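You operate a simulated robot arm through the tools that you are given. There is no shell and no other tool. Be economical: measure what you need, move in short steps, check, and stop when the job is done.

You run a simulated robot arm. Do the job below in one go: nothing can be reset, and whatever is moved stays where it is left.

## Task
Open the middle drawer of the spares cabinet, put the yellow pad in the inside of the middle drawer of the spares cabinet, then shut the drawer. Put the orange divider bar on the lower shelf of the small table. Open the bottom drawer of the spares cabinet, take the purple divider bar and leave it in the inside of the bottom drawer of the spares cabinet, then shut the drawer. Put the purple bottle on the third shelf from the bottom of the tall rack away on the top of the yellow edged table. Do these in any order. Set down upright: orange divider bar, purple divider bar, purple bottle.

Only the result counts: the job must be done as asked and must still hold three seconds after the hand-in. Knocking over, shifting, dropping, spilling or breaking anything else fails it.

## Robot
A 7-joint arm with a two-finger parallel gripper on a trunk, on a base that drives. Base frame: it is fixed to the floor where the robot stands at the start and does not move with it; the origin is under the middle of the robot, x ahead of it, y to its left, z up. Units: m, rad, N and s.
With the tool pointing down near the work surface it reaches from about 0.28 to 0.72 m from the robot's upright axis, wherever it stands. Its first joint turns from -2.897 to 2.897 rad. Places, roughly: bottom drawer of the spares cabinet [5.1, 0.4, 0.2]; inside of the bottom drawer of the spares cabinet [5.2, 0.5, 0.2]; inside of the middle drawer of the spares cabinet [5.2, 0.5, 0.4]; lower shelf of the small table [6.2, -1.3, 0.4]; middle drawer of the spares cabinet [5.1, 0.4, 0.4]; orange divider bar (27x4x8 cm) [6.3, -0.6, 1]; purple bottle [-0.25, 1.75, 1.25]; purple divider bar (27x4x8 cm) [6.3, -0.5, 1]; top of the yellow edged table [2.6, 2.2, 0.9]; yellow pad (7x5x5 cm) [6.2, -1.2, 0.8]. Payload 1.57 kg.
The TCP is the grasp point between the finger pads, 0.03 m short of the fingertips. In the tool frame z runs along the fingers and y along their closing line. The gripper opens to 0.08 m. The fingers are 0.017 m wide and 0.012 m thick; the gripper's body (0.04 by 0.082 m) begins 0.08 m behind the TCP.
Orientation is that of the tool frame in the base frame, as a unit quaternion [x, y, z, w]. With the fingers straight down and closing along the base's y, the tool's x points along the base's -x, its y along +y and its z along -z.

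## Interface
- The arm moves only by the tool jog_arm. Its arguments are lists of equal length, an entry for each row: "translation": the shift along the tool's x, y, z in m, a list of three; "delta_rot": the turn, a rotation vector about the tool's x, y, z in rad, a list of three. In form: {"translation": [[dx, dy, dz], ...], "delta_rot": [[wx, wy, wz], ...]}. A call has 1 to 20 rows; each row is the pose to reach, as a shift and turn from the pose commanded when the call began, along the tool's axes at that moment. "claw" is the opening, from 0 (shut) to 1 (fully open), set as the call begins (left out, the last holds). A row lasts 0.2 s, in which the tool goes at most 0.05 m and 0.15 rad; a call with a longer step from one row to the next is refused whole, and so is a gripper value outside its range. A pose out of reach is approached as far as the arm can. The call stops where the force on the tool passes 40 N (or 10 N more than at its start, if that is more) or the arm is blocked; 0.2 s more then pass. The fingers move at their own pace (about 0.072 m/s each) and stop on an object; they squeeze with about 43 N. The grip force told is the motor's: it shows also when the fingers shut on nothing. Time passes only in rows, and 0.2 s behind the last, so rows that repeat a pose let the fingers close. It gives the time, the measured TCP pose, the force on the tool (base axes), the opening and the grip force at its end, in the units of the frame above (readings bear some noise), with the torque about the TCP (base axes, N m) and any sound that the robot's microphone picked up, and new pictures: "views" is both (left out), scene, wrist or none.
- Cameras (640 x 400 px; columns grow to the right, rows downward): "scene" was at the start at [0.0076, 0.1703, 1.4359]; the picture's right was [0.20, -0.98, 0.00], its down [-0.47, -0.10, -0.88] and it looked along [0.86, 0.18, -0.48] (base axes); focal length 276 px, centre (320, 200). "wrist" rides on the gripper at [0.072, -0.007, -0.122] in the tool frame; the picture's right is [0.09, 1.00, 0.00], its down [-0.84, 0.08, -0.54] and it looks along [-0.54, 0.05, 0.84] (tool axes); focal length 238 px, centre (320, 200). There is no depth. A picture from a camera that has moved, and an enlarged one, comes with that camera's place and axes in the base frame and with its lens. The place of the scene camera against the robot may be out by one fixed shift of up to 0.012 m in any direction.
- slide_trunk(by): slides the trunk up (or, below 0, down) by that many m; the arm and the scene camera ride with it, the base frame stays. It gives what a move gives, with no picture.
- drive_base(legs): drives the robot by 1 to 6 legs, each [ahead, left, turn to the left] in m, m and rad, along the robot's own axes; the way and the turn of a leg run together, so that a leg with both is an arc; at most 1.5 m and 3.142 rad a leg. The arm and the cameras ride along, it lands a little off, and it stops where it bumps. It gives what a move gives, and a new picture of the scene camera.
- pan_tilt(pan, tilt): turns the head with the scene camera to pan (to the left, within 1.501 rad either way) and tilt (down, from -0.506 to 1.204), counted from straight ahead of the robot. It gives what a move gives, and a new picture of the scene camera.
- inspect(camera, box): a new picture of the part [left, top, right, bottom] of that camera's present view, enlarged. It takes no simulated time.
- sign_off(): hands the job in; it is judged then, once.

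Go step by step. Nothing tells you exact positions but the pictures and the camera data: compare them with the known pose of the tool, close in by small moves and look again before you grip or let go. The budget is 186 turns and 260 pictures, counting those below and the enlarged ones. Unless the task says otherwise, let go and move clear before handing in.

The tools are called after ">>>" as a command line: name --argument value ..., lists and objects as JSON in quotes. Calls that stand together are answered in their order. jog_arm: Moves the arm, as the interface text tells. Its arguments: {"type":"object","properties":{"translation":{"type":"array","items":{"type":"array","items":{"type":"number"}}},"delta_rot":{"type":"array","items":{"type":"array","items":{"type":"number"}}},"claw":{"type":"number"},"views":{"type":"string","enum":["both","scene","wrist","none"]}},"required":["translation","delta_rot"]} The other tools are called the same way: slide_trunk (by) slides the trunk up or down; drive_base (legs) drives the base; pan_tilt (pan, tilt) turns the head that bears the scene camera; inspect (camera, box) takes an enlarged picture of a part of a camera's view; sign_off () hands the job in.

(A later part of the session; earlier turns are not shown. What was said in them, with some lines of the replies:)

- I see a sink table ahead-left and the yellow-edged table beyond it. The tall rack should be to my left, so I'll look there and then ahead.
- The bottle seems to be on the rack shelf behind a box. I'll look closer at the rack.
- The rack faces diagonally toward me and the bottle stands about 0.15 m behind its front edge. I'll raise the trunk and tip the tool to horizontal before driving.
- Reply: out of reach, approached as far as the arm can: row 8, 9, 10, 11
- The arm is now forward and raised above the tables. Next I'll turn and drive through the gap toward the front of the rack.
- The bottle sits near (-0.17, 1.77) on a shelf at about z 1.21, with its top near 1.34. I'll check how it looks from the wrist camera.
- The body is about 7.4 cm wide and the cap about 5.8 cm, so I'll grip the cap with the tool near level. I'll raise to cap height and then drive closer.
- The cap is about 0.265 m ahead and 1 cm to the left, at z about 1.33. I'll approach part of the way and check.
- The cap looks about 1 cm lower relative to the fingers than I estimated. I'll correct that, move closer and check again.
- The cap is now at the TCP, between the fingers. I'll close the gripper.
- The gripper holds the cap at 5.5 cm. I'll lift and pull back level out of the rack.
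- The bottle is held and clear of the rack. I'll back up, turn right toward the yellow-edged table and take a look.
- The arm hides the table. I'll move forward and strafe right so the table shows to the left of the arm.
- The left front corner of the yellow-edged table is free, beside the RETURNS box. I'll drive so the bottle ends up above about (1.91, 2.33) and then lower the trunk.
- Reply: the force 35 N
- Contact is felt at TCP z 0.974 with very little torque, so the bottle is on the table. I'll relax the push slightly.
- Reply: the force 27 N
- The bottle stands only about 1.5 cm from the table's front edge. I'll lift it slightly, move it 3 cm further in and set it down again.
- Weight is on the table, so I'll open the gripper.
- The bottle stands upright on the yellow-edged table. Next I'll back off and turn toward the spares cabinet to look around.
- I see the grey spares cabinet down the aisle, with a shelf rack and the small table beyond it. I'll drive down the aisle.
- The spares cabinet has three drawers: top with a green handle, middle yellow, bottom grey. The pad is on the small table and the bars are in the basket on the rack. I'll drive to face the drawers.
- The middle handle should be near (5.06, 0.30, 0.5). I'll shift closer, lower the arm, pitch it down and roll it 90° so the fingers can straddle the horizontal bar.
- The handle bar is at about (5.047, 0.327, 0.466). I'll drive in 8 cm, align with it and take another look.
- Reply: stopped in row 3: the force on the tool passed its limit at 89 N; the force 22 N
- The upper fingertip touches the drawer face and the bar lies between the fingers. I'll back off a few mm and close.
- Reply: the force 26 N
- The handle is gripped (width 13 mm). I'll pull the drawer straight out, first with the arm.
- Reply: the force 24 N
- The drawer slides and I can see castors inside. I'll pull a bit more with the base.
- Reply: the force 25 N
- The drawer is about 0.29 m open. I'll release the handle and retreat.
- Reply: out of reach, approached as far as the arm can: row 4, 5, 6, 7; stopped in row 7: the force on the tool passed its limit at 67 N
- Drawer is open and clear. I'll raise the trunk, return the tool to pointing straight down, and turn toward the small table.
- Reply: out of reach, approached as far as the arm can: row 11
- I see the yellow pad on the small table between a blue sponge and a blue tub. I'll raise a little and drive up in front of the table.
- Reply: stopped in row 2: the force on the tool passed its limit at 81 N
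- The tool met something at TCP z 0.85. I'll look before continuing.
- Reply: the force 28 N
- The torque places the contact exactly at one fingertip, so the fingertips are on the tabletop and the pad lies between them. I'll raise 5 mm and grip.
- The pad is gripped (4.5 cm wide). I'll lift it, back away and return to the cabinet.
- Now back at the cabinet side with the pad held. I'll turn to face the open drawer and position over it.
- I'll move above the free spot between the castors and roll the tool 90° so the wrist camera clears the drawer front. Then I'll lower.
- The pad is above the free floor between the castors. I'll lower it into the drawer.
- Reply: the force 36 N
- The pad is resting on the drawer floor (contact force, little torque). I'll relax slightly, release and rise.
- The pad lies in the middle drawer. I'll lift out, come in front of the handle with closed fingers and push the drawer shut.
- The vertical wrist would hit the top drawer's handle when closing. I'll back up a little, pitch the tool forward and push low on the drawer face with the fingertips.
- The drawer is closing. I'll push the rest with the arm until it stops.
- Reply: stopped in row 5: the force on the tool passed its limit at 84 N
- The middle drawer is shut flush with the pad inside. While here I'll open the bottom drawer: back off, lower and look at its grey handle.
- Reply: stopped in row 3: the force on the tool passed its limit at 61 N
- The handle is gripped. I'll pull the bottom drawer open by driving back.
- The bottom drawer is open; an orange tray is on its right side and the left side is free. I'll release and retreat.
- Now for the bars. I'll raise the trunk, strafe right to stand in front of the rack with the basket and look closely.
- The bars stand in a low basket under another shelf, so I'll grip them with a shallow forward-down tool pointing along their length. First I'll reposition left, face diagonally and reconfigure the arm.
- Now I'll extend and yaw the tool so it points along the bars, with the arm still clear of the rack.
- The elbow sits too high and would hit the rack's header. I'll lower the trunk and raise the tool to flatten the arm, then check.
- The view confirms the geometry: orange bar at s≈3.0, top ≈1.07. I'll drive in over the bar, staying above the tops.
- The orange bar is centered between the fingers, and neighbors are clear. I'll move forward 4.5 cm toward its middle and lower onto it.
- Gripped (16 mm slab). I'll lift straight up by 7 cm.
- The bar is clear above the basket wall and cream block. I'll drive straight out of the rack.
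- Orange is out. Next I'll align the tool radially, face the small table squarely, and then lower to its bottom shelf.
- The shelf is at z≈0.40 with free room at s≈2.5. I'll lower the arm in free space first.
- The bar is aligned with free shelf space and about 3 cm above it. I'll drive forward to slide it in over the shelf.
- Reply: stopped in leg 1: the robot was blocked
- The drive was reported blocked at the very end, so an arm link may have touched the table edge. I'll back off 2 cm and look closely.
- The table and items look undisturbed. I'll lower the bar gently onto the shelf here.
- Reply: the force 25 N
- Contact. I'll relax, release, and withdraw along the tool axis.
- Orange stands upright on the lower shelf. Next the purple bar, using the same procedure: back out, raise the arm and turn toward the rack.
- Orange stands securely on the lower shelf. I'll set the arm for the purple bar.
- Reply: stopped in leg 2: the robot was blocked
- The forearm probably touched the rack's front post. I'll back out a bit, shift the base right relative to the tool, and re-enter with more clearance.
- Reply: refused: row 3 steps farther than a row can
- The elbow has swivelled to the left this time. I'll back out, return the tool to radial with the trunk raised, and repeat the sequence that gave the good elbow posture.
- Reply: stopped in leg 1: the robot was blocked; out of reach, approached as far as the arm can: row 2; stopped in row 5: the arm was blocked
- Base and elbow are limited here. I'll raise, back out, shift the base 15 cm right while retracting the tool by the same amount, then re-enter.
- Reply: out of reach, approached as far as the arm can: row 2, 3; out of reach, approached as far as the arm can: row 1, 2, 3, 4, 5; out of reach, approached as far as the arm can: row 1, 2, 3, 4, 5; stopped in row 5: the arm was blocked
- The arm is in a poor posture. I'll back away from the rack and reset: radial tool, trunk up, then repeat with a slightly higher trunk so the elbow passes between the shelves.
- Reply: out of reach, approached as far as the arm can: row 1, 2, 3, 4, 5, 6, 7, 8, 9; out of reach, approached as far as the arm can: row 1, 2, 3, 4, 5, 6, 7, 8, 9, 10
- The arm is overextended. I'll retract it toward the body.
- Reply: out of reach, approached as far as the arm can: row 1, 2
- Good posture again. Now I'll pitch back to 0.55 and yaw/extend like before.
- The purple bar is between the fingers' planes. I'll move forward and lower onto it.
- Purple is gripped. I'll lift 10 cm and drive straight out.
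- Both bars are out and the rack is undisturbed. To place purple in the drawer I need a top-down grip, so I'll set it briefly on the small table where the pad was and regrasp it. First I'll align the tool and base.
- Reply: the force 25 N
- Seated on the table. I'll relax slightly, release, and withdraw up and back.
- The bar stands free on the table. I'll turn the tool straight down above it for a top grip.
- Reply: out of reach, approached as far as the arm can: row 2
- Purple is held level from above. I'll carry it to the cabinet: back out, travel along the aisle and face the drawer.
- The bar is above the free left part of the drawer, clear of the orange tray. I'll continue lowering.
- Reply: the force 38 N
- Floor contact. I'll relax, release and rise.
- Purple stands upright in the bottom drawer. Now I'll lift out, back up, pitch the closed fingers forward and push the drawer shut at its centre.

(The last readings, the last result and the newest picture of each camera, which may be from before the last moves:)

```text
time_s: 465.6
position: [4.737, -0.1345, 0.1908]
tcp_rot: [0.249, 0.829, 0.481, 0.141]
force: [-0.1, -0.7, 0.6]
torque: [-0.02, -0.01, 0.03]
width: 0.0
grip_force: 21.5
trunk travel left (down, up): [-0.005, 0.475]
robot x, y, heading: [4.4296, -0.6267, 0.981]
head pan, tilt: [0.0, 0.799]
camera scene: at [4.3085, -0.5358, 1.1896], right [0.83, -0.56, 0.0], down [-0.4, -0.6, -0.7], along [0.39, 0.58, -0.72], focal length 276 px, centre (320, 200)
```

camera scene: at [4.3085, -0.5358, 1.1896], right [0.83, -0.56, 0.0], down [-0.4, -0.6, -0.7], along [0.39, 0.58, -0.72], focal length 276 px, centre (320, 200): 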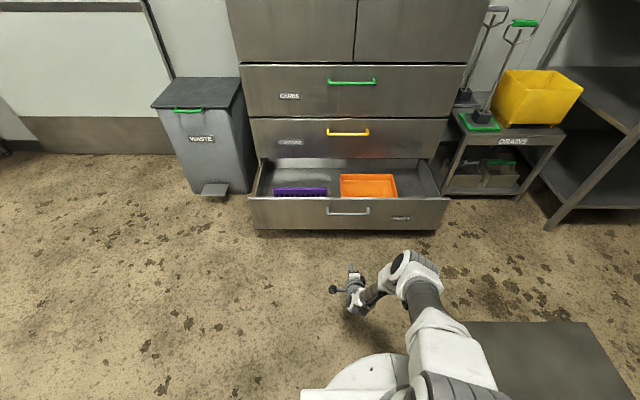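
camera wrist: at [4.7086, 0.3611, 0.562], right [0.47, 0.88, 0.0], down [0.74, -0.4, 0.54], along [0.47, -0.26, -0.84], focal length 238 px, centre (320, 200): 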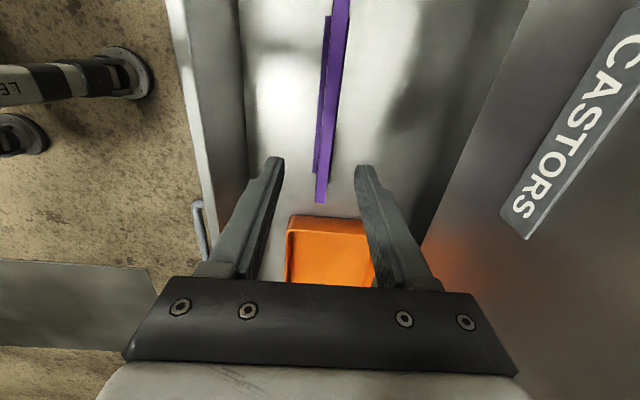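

>>> drive_base --legs '[[0.4, 0, 0]]'

>>> jog_arm --translation '[[0, 0.015, 0.026], [0, 0.03, 0.052], [0, 0.045, 0.078], [0, 0.06, 0.104], [0, 0.075, 0.13], [0, 0.0875, 0.1515], [0, 0.1, 0.173]]' --delta_rot '[[0, 0, 0], [0, 0, 0], [0, 0, 0], [0, 0, 0], [0, 0, 0], [0, 0, 0], [0, 0, 0]]' --views "scene"

```text
time_s: 468.7
position: [4.9576, 0.1958, 0.1915]
tcp_rot: [0.249, 0.829, 0.481, 0.141]
force: [-0.2, 0.1, 0.3]
torque: [0.01, 0.02, 0.0]
width: 0.0
grip_force: 20.9
trunk travel left (down, up): [-0.005, 0.475]
robot x, y, heading: [4.6475, -0.2963, 0.979]
head pan, tilt: [0.0, 0.799]
camera scene: at [4.5296, -0.2062, 1.1896], right [0.83, -0.56, 0.0], down [-0.4, -0.6, -0.7], along [0.39, 0.58, -0.72], focal length 276 px, centre (320, 200)
```

scene: 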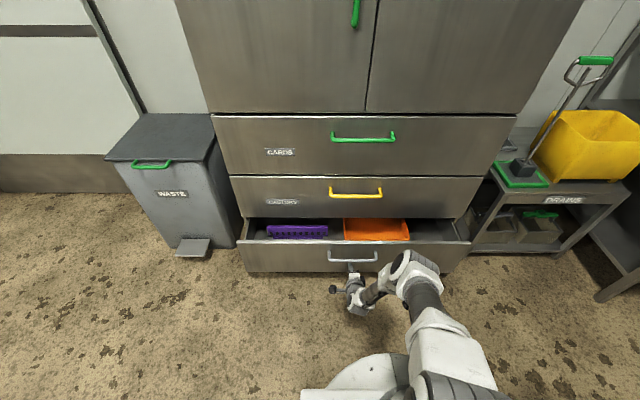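

```text
time_s: 470.2
position: [5.0117, 0.3024, 0.2341]
tcp_rot: [0.246, 0.829, 0.483, 0.138]
force: [-25.7, -40.7, 43.5]
torque: [0.8, -0.74, -0.27]
width: 0.0
grip_force: 21.1
out of reach, approached as far as the arm can: row 2, 3, 4, 5, 6, 7
trunk travel left (down, up): [-0.005, 0.475]
robot x, y, heading: [4.6449, -0.2934, 0.98]
head pan, tilt: [0.0, 0.799]
stopped in row 7: the force on the tool passed its limit at 197 N (the readings are from after the stop); the commanded pose is now the measured one
camera scene: at [4.5274, -0.2096, 1.1906], right [0.83, -0.56, 0.0], down [-0.4, -0.59, -0.7], along [0.39, 0.58, -0.71], focal length 276 px, centre (320, 200)
```

scene: 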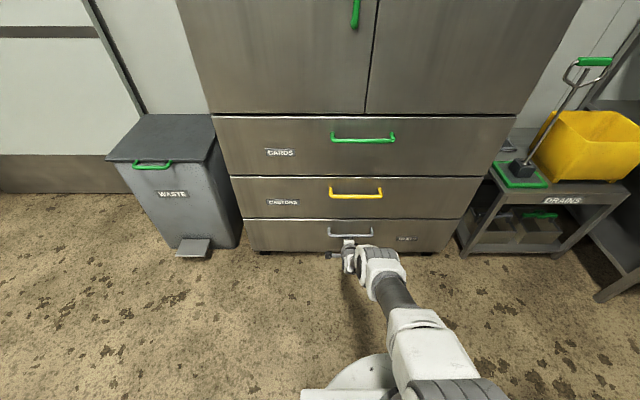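

The bottom drawer is shut. As that push ended with a firm stop, I want to verify the bar is still upright, so I'll reopen it gently. First I'll back off and set up for the handle.

>>> jog_arm --translation '[[0, -0.02, -0.035], [0, -0.04, -0.07], [0, -0.05, -0.087], [0, -0.05, -0.087], [0, -0.05, -0.087]]' --delta_rot '[[0, 0, 0], [0.1, 0, 0], [0.2, 0, 0], [0.3, 0, 0], [0.3, 0, 0]]' --claw 0.6 --views "none"

>>> slide_trunk --by 0.08

>>> jog_arm --translation '[[0, 0, 0]]' --delta_rot '[[0, 0, 0]]' --views "wrist"

```text
time_s: 471.4
position: [4.9571, 0.2203, 0.2331]
tcp_rot: [0.264, 0.893, 0.349, 0.099]
force: [-0.7, -0.5, -0.2]
torque: [-0.03, 0.01, -0.01]
width: 0.0483
grip_force: 0.0
trunk travel left (down, up): [-0.005, 0.475]
robot x, y, heading: [4.6477, -0.2957, 0.98]
head pan, tilt: [0.0, 0.799]
```

```text
time_s: 472.6
position: [4.9577, 0.2194, 0.3122]
tcp_rot: [0.264, 0.893, 0.35, 0.099]
force: [0.3, 0.5, -0.6]
torque: [-0.03, -0.03, 0.01]
width: 0.0481
grip_force: 0.1
trunk travel left (down, up): [-0.085, 0.395]
robot x, y, heading: [4.6471, -0.2986, 0.982]
head pan, tilt: [0.0, 0.799]
```

```text
time_s: 473.0
position: [4.958, 0.2209, 0.3131]
tcp_rot: [0.265, 0.893, 0.35, 0.1]
force: [-0.3, 0.0, 0.1]
torque: [0.01, -0.02, 0.01]
width: 0.048
grip_force: 0.0
trunk travel left (down, up): [-0.085, 0.395]
robot x, y, heading: [4.6461, -0.2957, 0.981]
head pan, tilt: [0.0, 0.799]
camera wrist: at [4.8505, 0.1845, 0.3969], right [0.32, 0.66, 0.68], down [0.54, -0.72, 0.44], along [0.78, 0.22, -0.59], focal length 238 px, centre (320, 200)
```

wrist: 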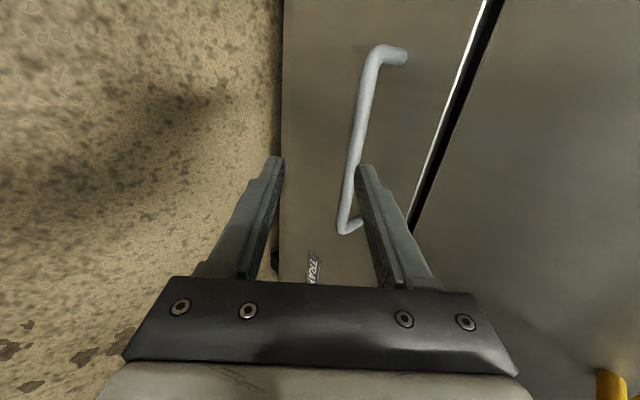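

>>> jog_arm --translation '[[-0.01, 0.017, 0.0], [-0.02, 0.033, 0.015], [-0.02, 0.033, 0.04], [-0.02, 0.033, 0.065], [-0.02, 0.033, 0.08], [-0.02, 0.033, 0.08]]' --delta_rot '[[0, 0, 0], [0, 0, 0], [0, 0, 0], [0, 0, 0], [0, 0, 0], [0, 0, 0]]' --views "none"

>>> jog_arm --translation '[[0, 0, -0.002], [0, 0, -0.002], [0, 0, -0.002], [0, 0, -0.002], [0, 0, -0.002]]' --delta_rot '[[0, 0, 0], [0, 0, 0], [0, 0, 0], [0, 0, 0], [0, 0, 0]]' --claw 0 --views "wrist"

```text
time_s: 474.4
position: [5.0167, 0.2741, 0.2766]
tcp_rot: [0.264, 0.894, 0.35, 0.099]
force: [-0.7, 0.1, -0.1]
torque: [0.0, 0.0, -0.01]
width: 0.0481
grip_force: 0.1
trunk travel left (down, up): [-0.085, 0.395]
robot x, y, heading: [4.6436, -0.2984, 0.977]
head pan, tilt: [0.0, 0.799]
```

```text
time_s: 475.6
position: [5.0163, 0.2748, 0.2791]
tcp_rot: [0.264, 0.893, 0.351, 0.1]
force: [1.6, 3.2, 5.7]
torque: [0.3, 0.2, -0.47]
width: 0.0138
grip_force: 30.6
trunk travel left (down, up): [-0.085, 0.395]
robot x, y, heading: [4.645, -0.3002, 0.977]
head pan, tilt: [0.0, 0.799]
camera wrist: at [4.9085, 0.2389, 0.3629], right [0.32, 0.66, 0.68], down [0.54, -0.72, 0.44], along [0.78, 0.22, -0.59], focal length 238 px, centre (320, 200)
```

wrist: 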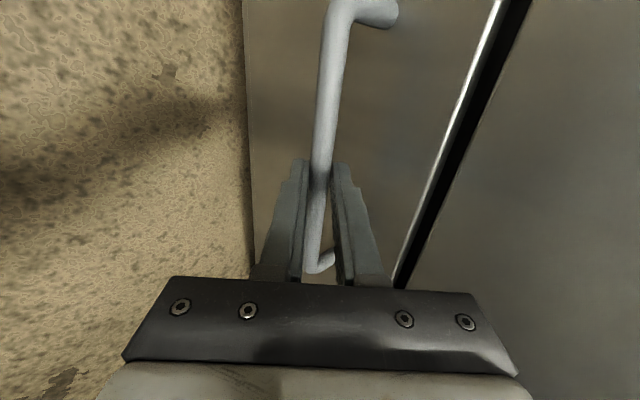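

Gripped. I'll pull gently with the arm, keep hold, and look inside.

>>> jog_arm --translation '[[0, -0.007, -0.007], [0, -0.022, -0.02], [0, -0.037, -0.034], [0, -0.052, -0.047], [0, -0.066, -0.061], [0, -0.081, -0.074], [0, -0.096, -0.088], [0, -0.111, -0.101], [0, -0.125, -0.115], [0, -0.14, -0.128], [0, -0.155, -0.142], [0, -0.162, -0.149], [0, -0.162, -0.149]]' --delta_rot '[[0, 0, 0], [0, 0, 0], [0, 0, 0], [0, 0, 0], [0, 0, 0], [0, 0, 0], [0, 0, 0], [0, 0, 0], [0, 0, 0], [0, 0, 0], [0, 0, 0], [0, 0, 0], [0, 0, 0]]' --views "none"

>>> inspect --camera "scene" --box '[220, 170, 480, 330]'

```text
time_s: 478.4
position: [4.8944, 0.0904, 0.2759]
tcp_rot: [0.264, 0.893, 0.352, 0.097]
force: [-17.7, 8.7, 21.7]
torque: [0.47, 0.25, -0.23]
width: 0.014
grip_force: 30.2
trunk travel left (down, up): [-0.085, 0.395]
robot x, y, heading: [4.6447, -0.2932, 0.981]
head pan, tilt: [0.0, 0.799]
```

```text
2.46 times, centred on (350, 250) of scene
camera zoom: at [4.5287, -0.2075, 1.2696], right [0.83, -0.56, 0.0], down [-0.4, -0.59, -0.7], along [0.39, 0.58, -0.72], focal length 680 px, centre (246, 77)
```

zoom: 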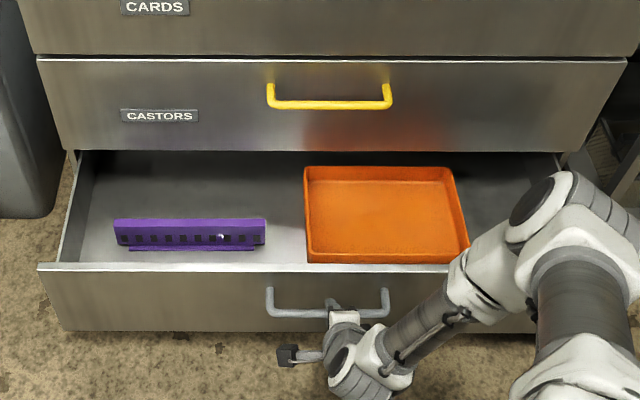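

The purple bar is still upright. I'll push the drawer shut slowly while holding the handle.

>>> jog_arm --translation '[[0, 0.007, 0.007], [0, 0.018, 0.017], [0, 0.03, 0.027], [0, 0.042, 0.038], [0, 0.054, 0.049], [0, 0.066, 0.06], [0, 0.078, 0.071], [0, 0.09, 0.082], [0, 0.102, 0.093], [0, 0.114, 0.104], [0, 0.126, 0.115], [0, 0.136, 0.125], [0, 0.144, 0.132], [0, 0.15, 0.138], [0, 0.154, 0.141], [0, 0.158, 0.145], [0, 0.162, 0.149], [0, 0.166, 0.152], [0, 0.17, 0.156], [0, 0.174, 0.16]]' --delta_rot '[[0, 0, 0], [0, 0, 0], [0, 0, 0], [0, 0, 0], [0, 0, 0], [0, 0, 0], [0, 0, 0], [0, 0, 0], [0, 0, 0], [0, 0, 0], [0, 0, 0], [0, 0, 0], [0, 0, 0], [0, 0, 0], [0, 0, 0], [0, 0, 0], [0, 0, 0], [0, 0, 0], [0, 0, 0], [0, 0, 0]]' --views "scene"

```text
time_s: 482.7
position: [5.0181, 0.2806, 0.271]
tcp_rot: [0.266, 0.896, 0.342, 0.095]
force: [-0.4, 1.2, -2.1]
torque: [0.18, 0.25, -0.42]
width: 0.0142
grip_force: 30.0
trunk travel left (down, up): [-0.085, 0.395]
robot x, y, heading: [4.6452, -0.2987, 0.981]
head pan, tilt: [0.0, 0.799]
stopped in row 20: the force on the tool passed its limit at 40 N (the readings are from after the stop); the commanded pose is now the measured one
camera scene: at [4.529, -0.2067, 1.2696], right [0.83, -0.56, 0.0], down [-0.4, -0.6, -0.7], along [0.39, 0.58, -0.72], focal length 276 px, centre (320, 200)
```

scene: 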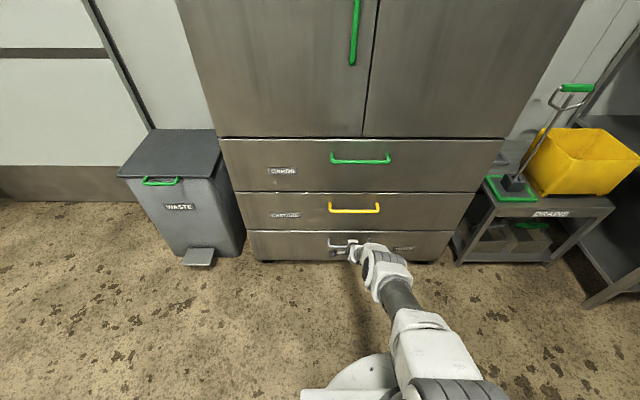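

Drawer shut. I'll release the handle carefully and retreat.

>>> jog_arm --translation '[[0, 0, 0], [0, 0, 0], [0, 0, 0], [0, 0, -0.02], [0, 0, -0.05], [0, 0, -0.09], [0, 0, -0.13], [0, 0, -0.13]]' --delta_rot '[[0, 0, 0], [0, 0, 0], [0, 0, 0], [0, 0, 0], [0, 0, 0], [0, 0, 0], [0, 0, 0], [0, 0, 0]]' --claw 0.6 --views "none"

>>> drive_base --legs '[[-0.2, 0, 0]]'

>>> inspect --camera "scene" --box '[200, 60, 520, 260]'

```text
time_s: 484.5
position: [4.9721, 0.2074, 0.368]
tcp_rot: [0.264, 0.897, 0.342, 0.095]
force: [-0.7, -0.4, -0.1]
torque: [-0.03, -0.02, -0.03]
width: 0.0478
grip_force: 0.0
trunk travel left (down, up): [-0.085, 0.395]
robot x, y, heading: [4.6419, -0.2977, 0.98]
head pan, tilt: [0.0, 0.799]
```

```text
time_s: 486.5
position: [4.8591, 0.0384, 0.3681]
tcp_rot: [0.265, 0.896, 0.342, 0.095]
force: [0.8, 0.2, 0.4]
torque: [0.0, 0.01, 0.01]
width: 0.0479
grip_force: 0.1
trunk travel left (down, up): [-0.085, 0.395]
robot x, y, heading: [4.5349, -0.4636, 0.983]
head pan, tilt: [0.0, 0.799]
camera scene: at [4.4167, -0.3742, 1.2696], right [0.83, -0.56, 0.0], down [-0.4, -0.6, -0.7], along [0.39, 0.58, -0.72], focal length 276 px, centre (320, 200)
```

scene: 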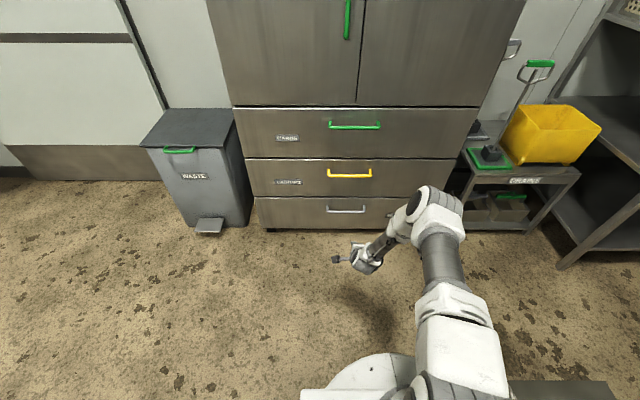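

```text
2.00 times, centred on (360, 160) of scene
camera zoom: at [4.4167, -0.3742, 1.2696], right [0.83, -0.56, 0.0], down [-0.4, -0.6, -0.7], along [0.39, 0.58, -0.72], focal length 553 px, centre (240, 280)
```

zoom: 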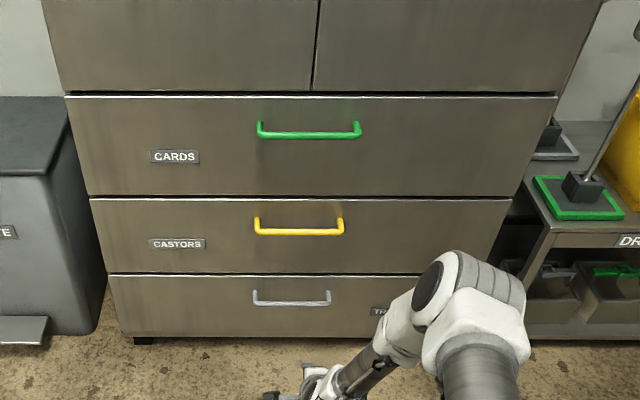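

Both drawers are shut with the pad and the purple bar inside. The orange bar is on the lower shelf, the bottle is on the yellow-edged table, and the arm is clear, so I'm handing in.

>>> sign_off

```text
The job is handed in.
```

I finished all four jobs and handed in; the hand-in returned no verdict.

- **Yellow pad:** it is in the middle drawer, and the drawer is shut.
- **Orange divider bar:** it stands upright on the lower shelf of the small table. Its near end is at the shelf's front edge and may overhang by about a centimetre.
- **Purple divider bar:** it stands upright in the bottom drawer, and the drawer is shut. I reopened the drawer once to check the bar was still standing, then closed it slowly.
- **Purple bottle:** it stands upright on the left front corner of the yellow edged table.

I set the purple bar down briefly on the small table to change grip. The robot was blocked a few times, against the small table and the tall rack beside it that held the bars. Nothing looked moved in the views afterwards.
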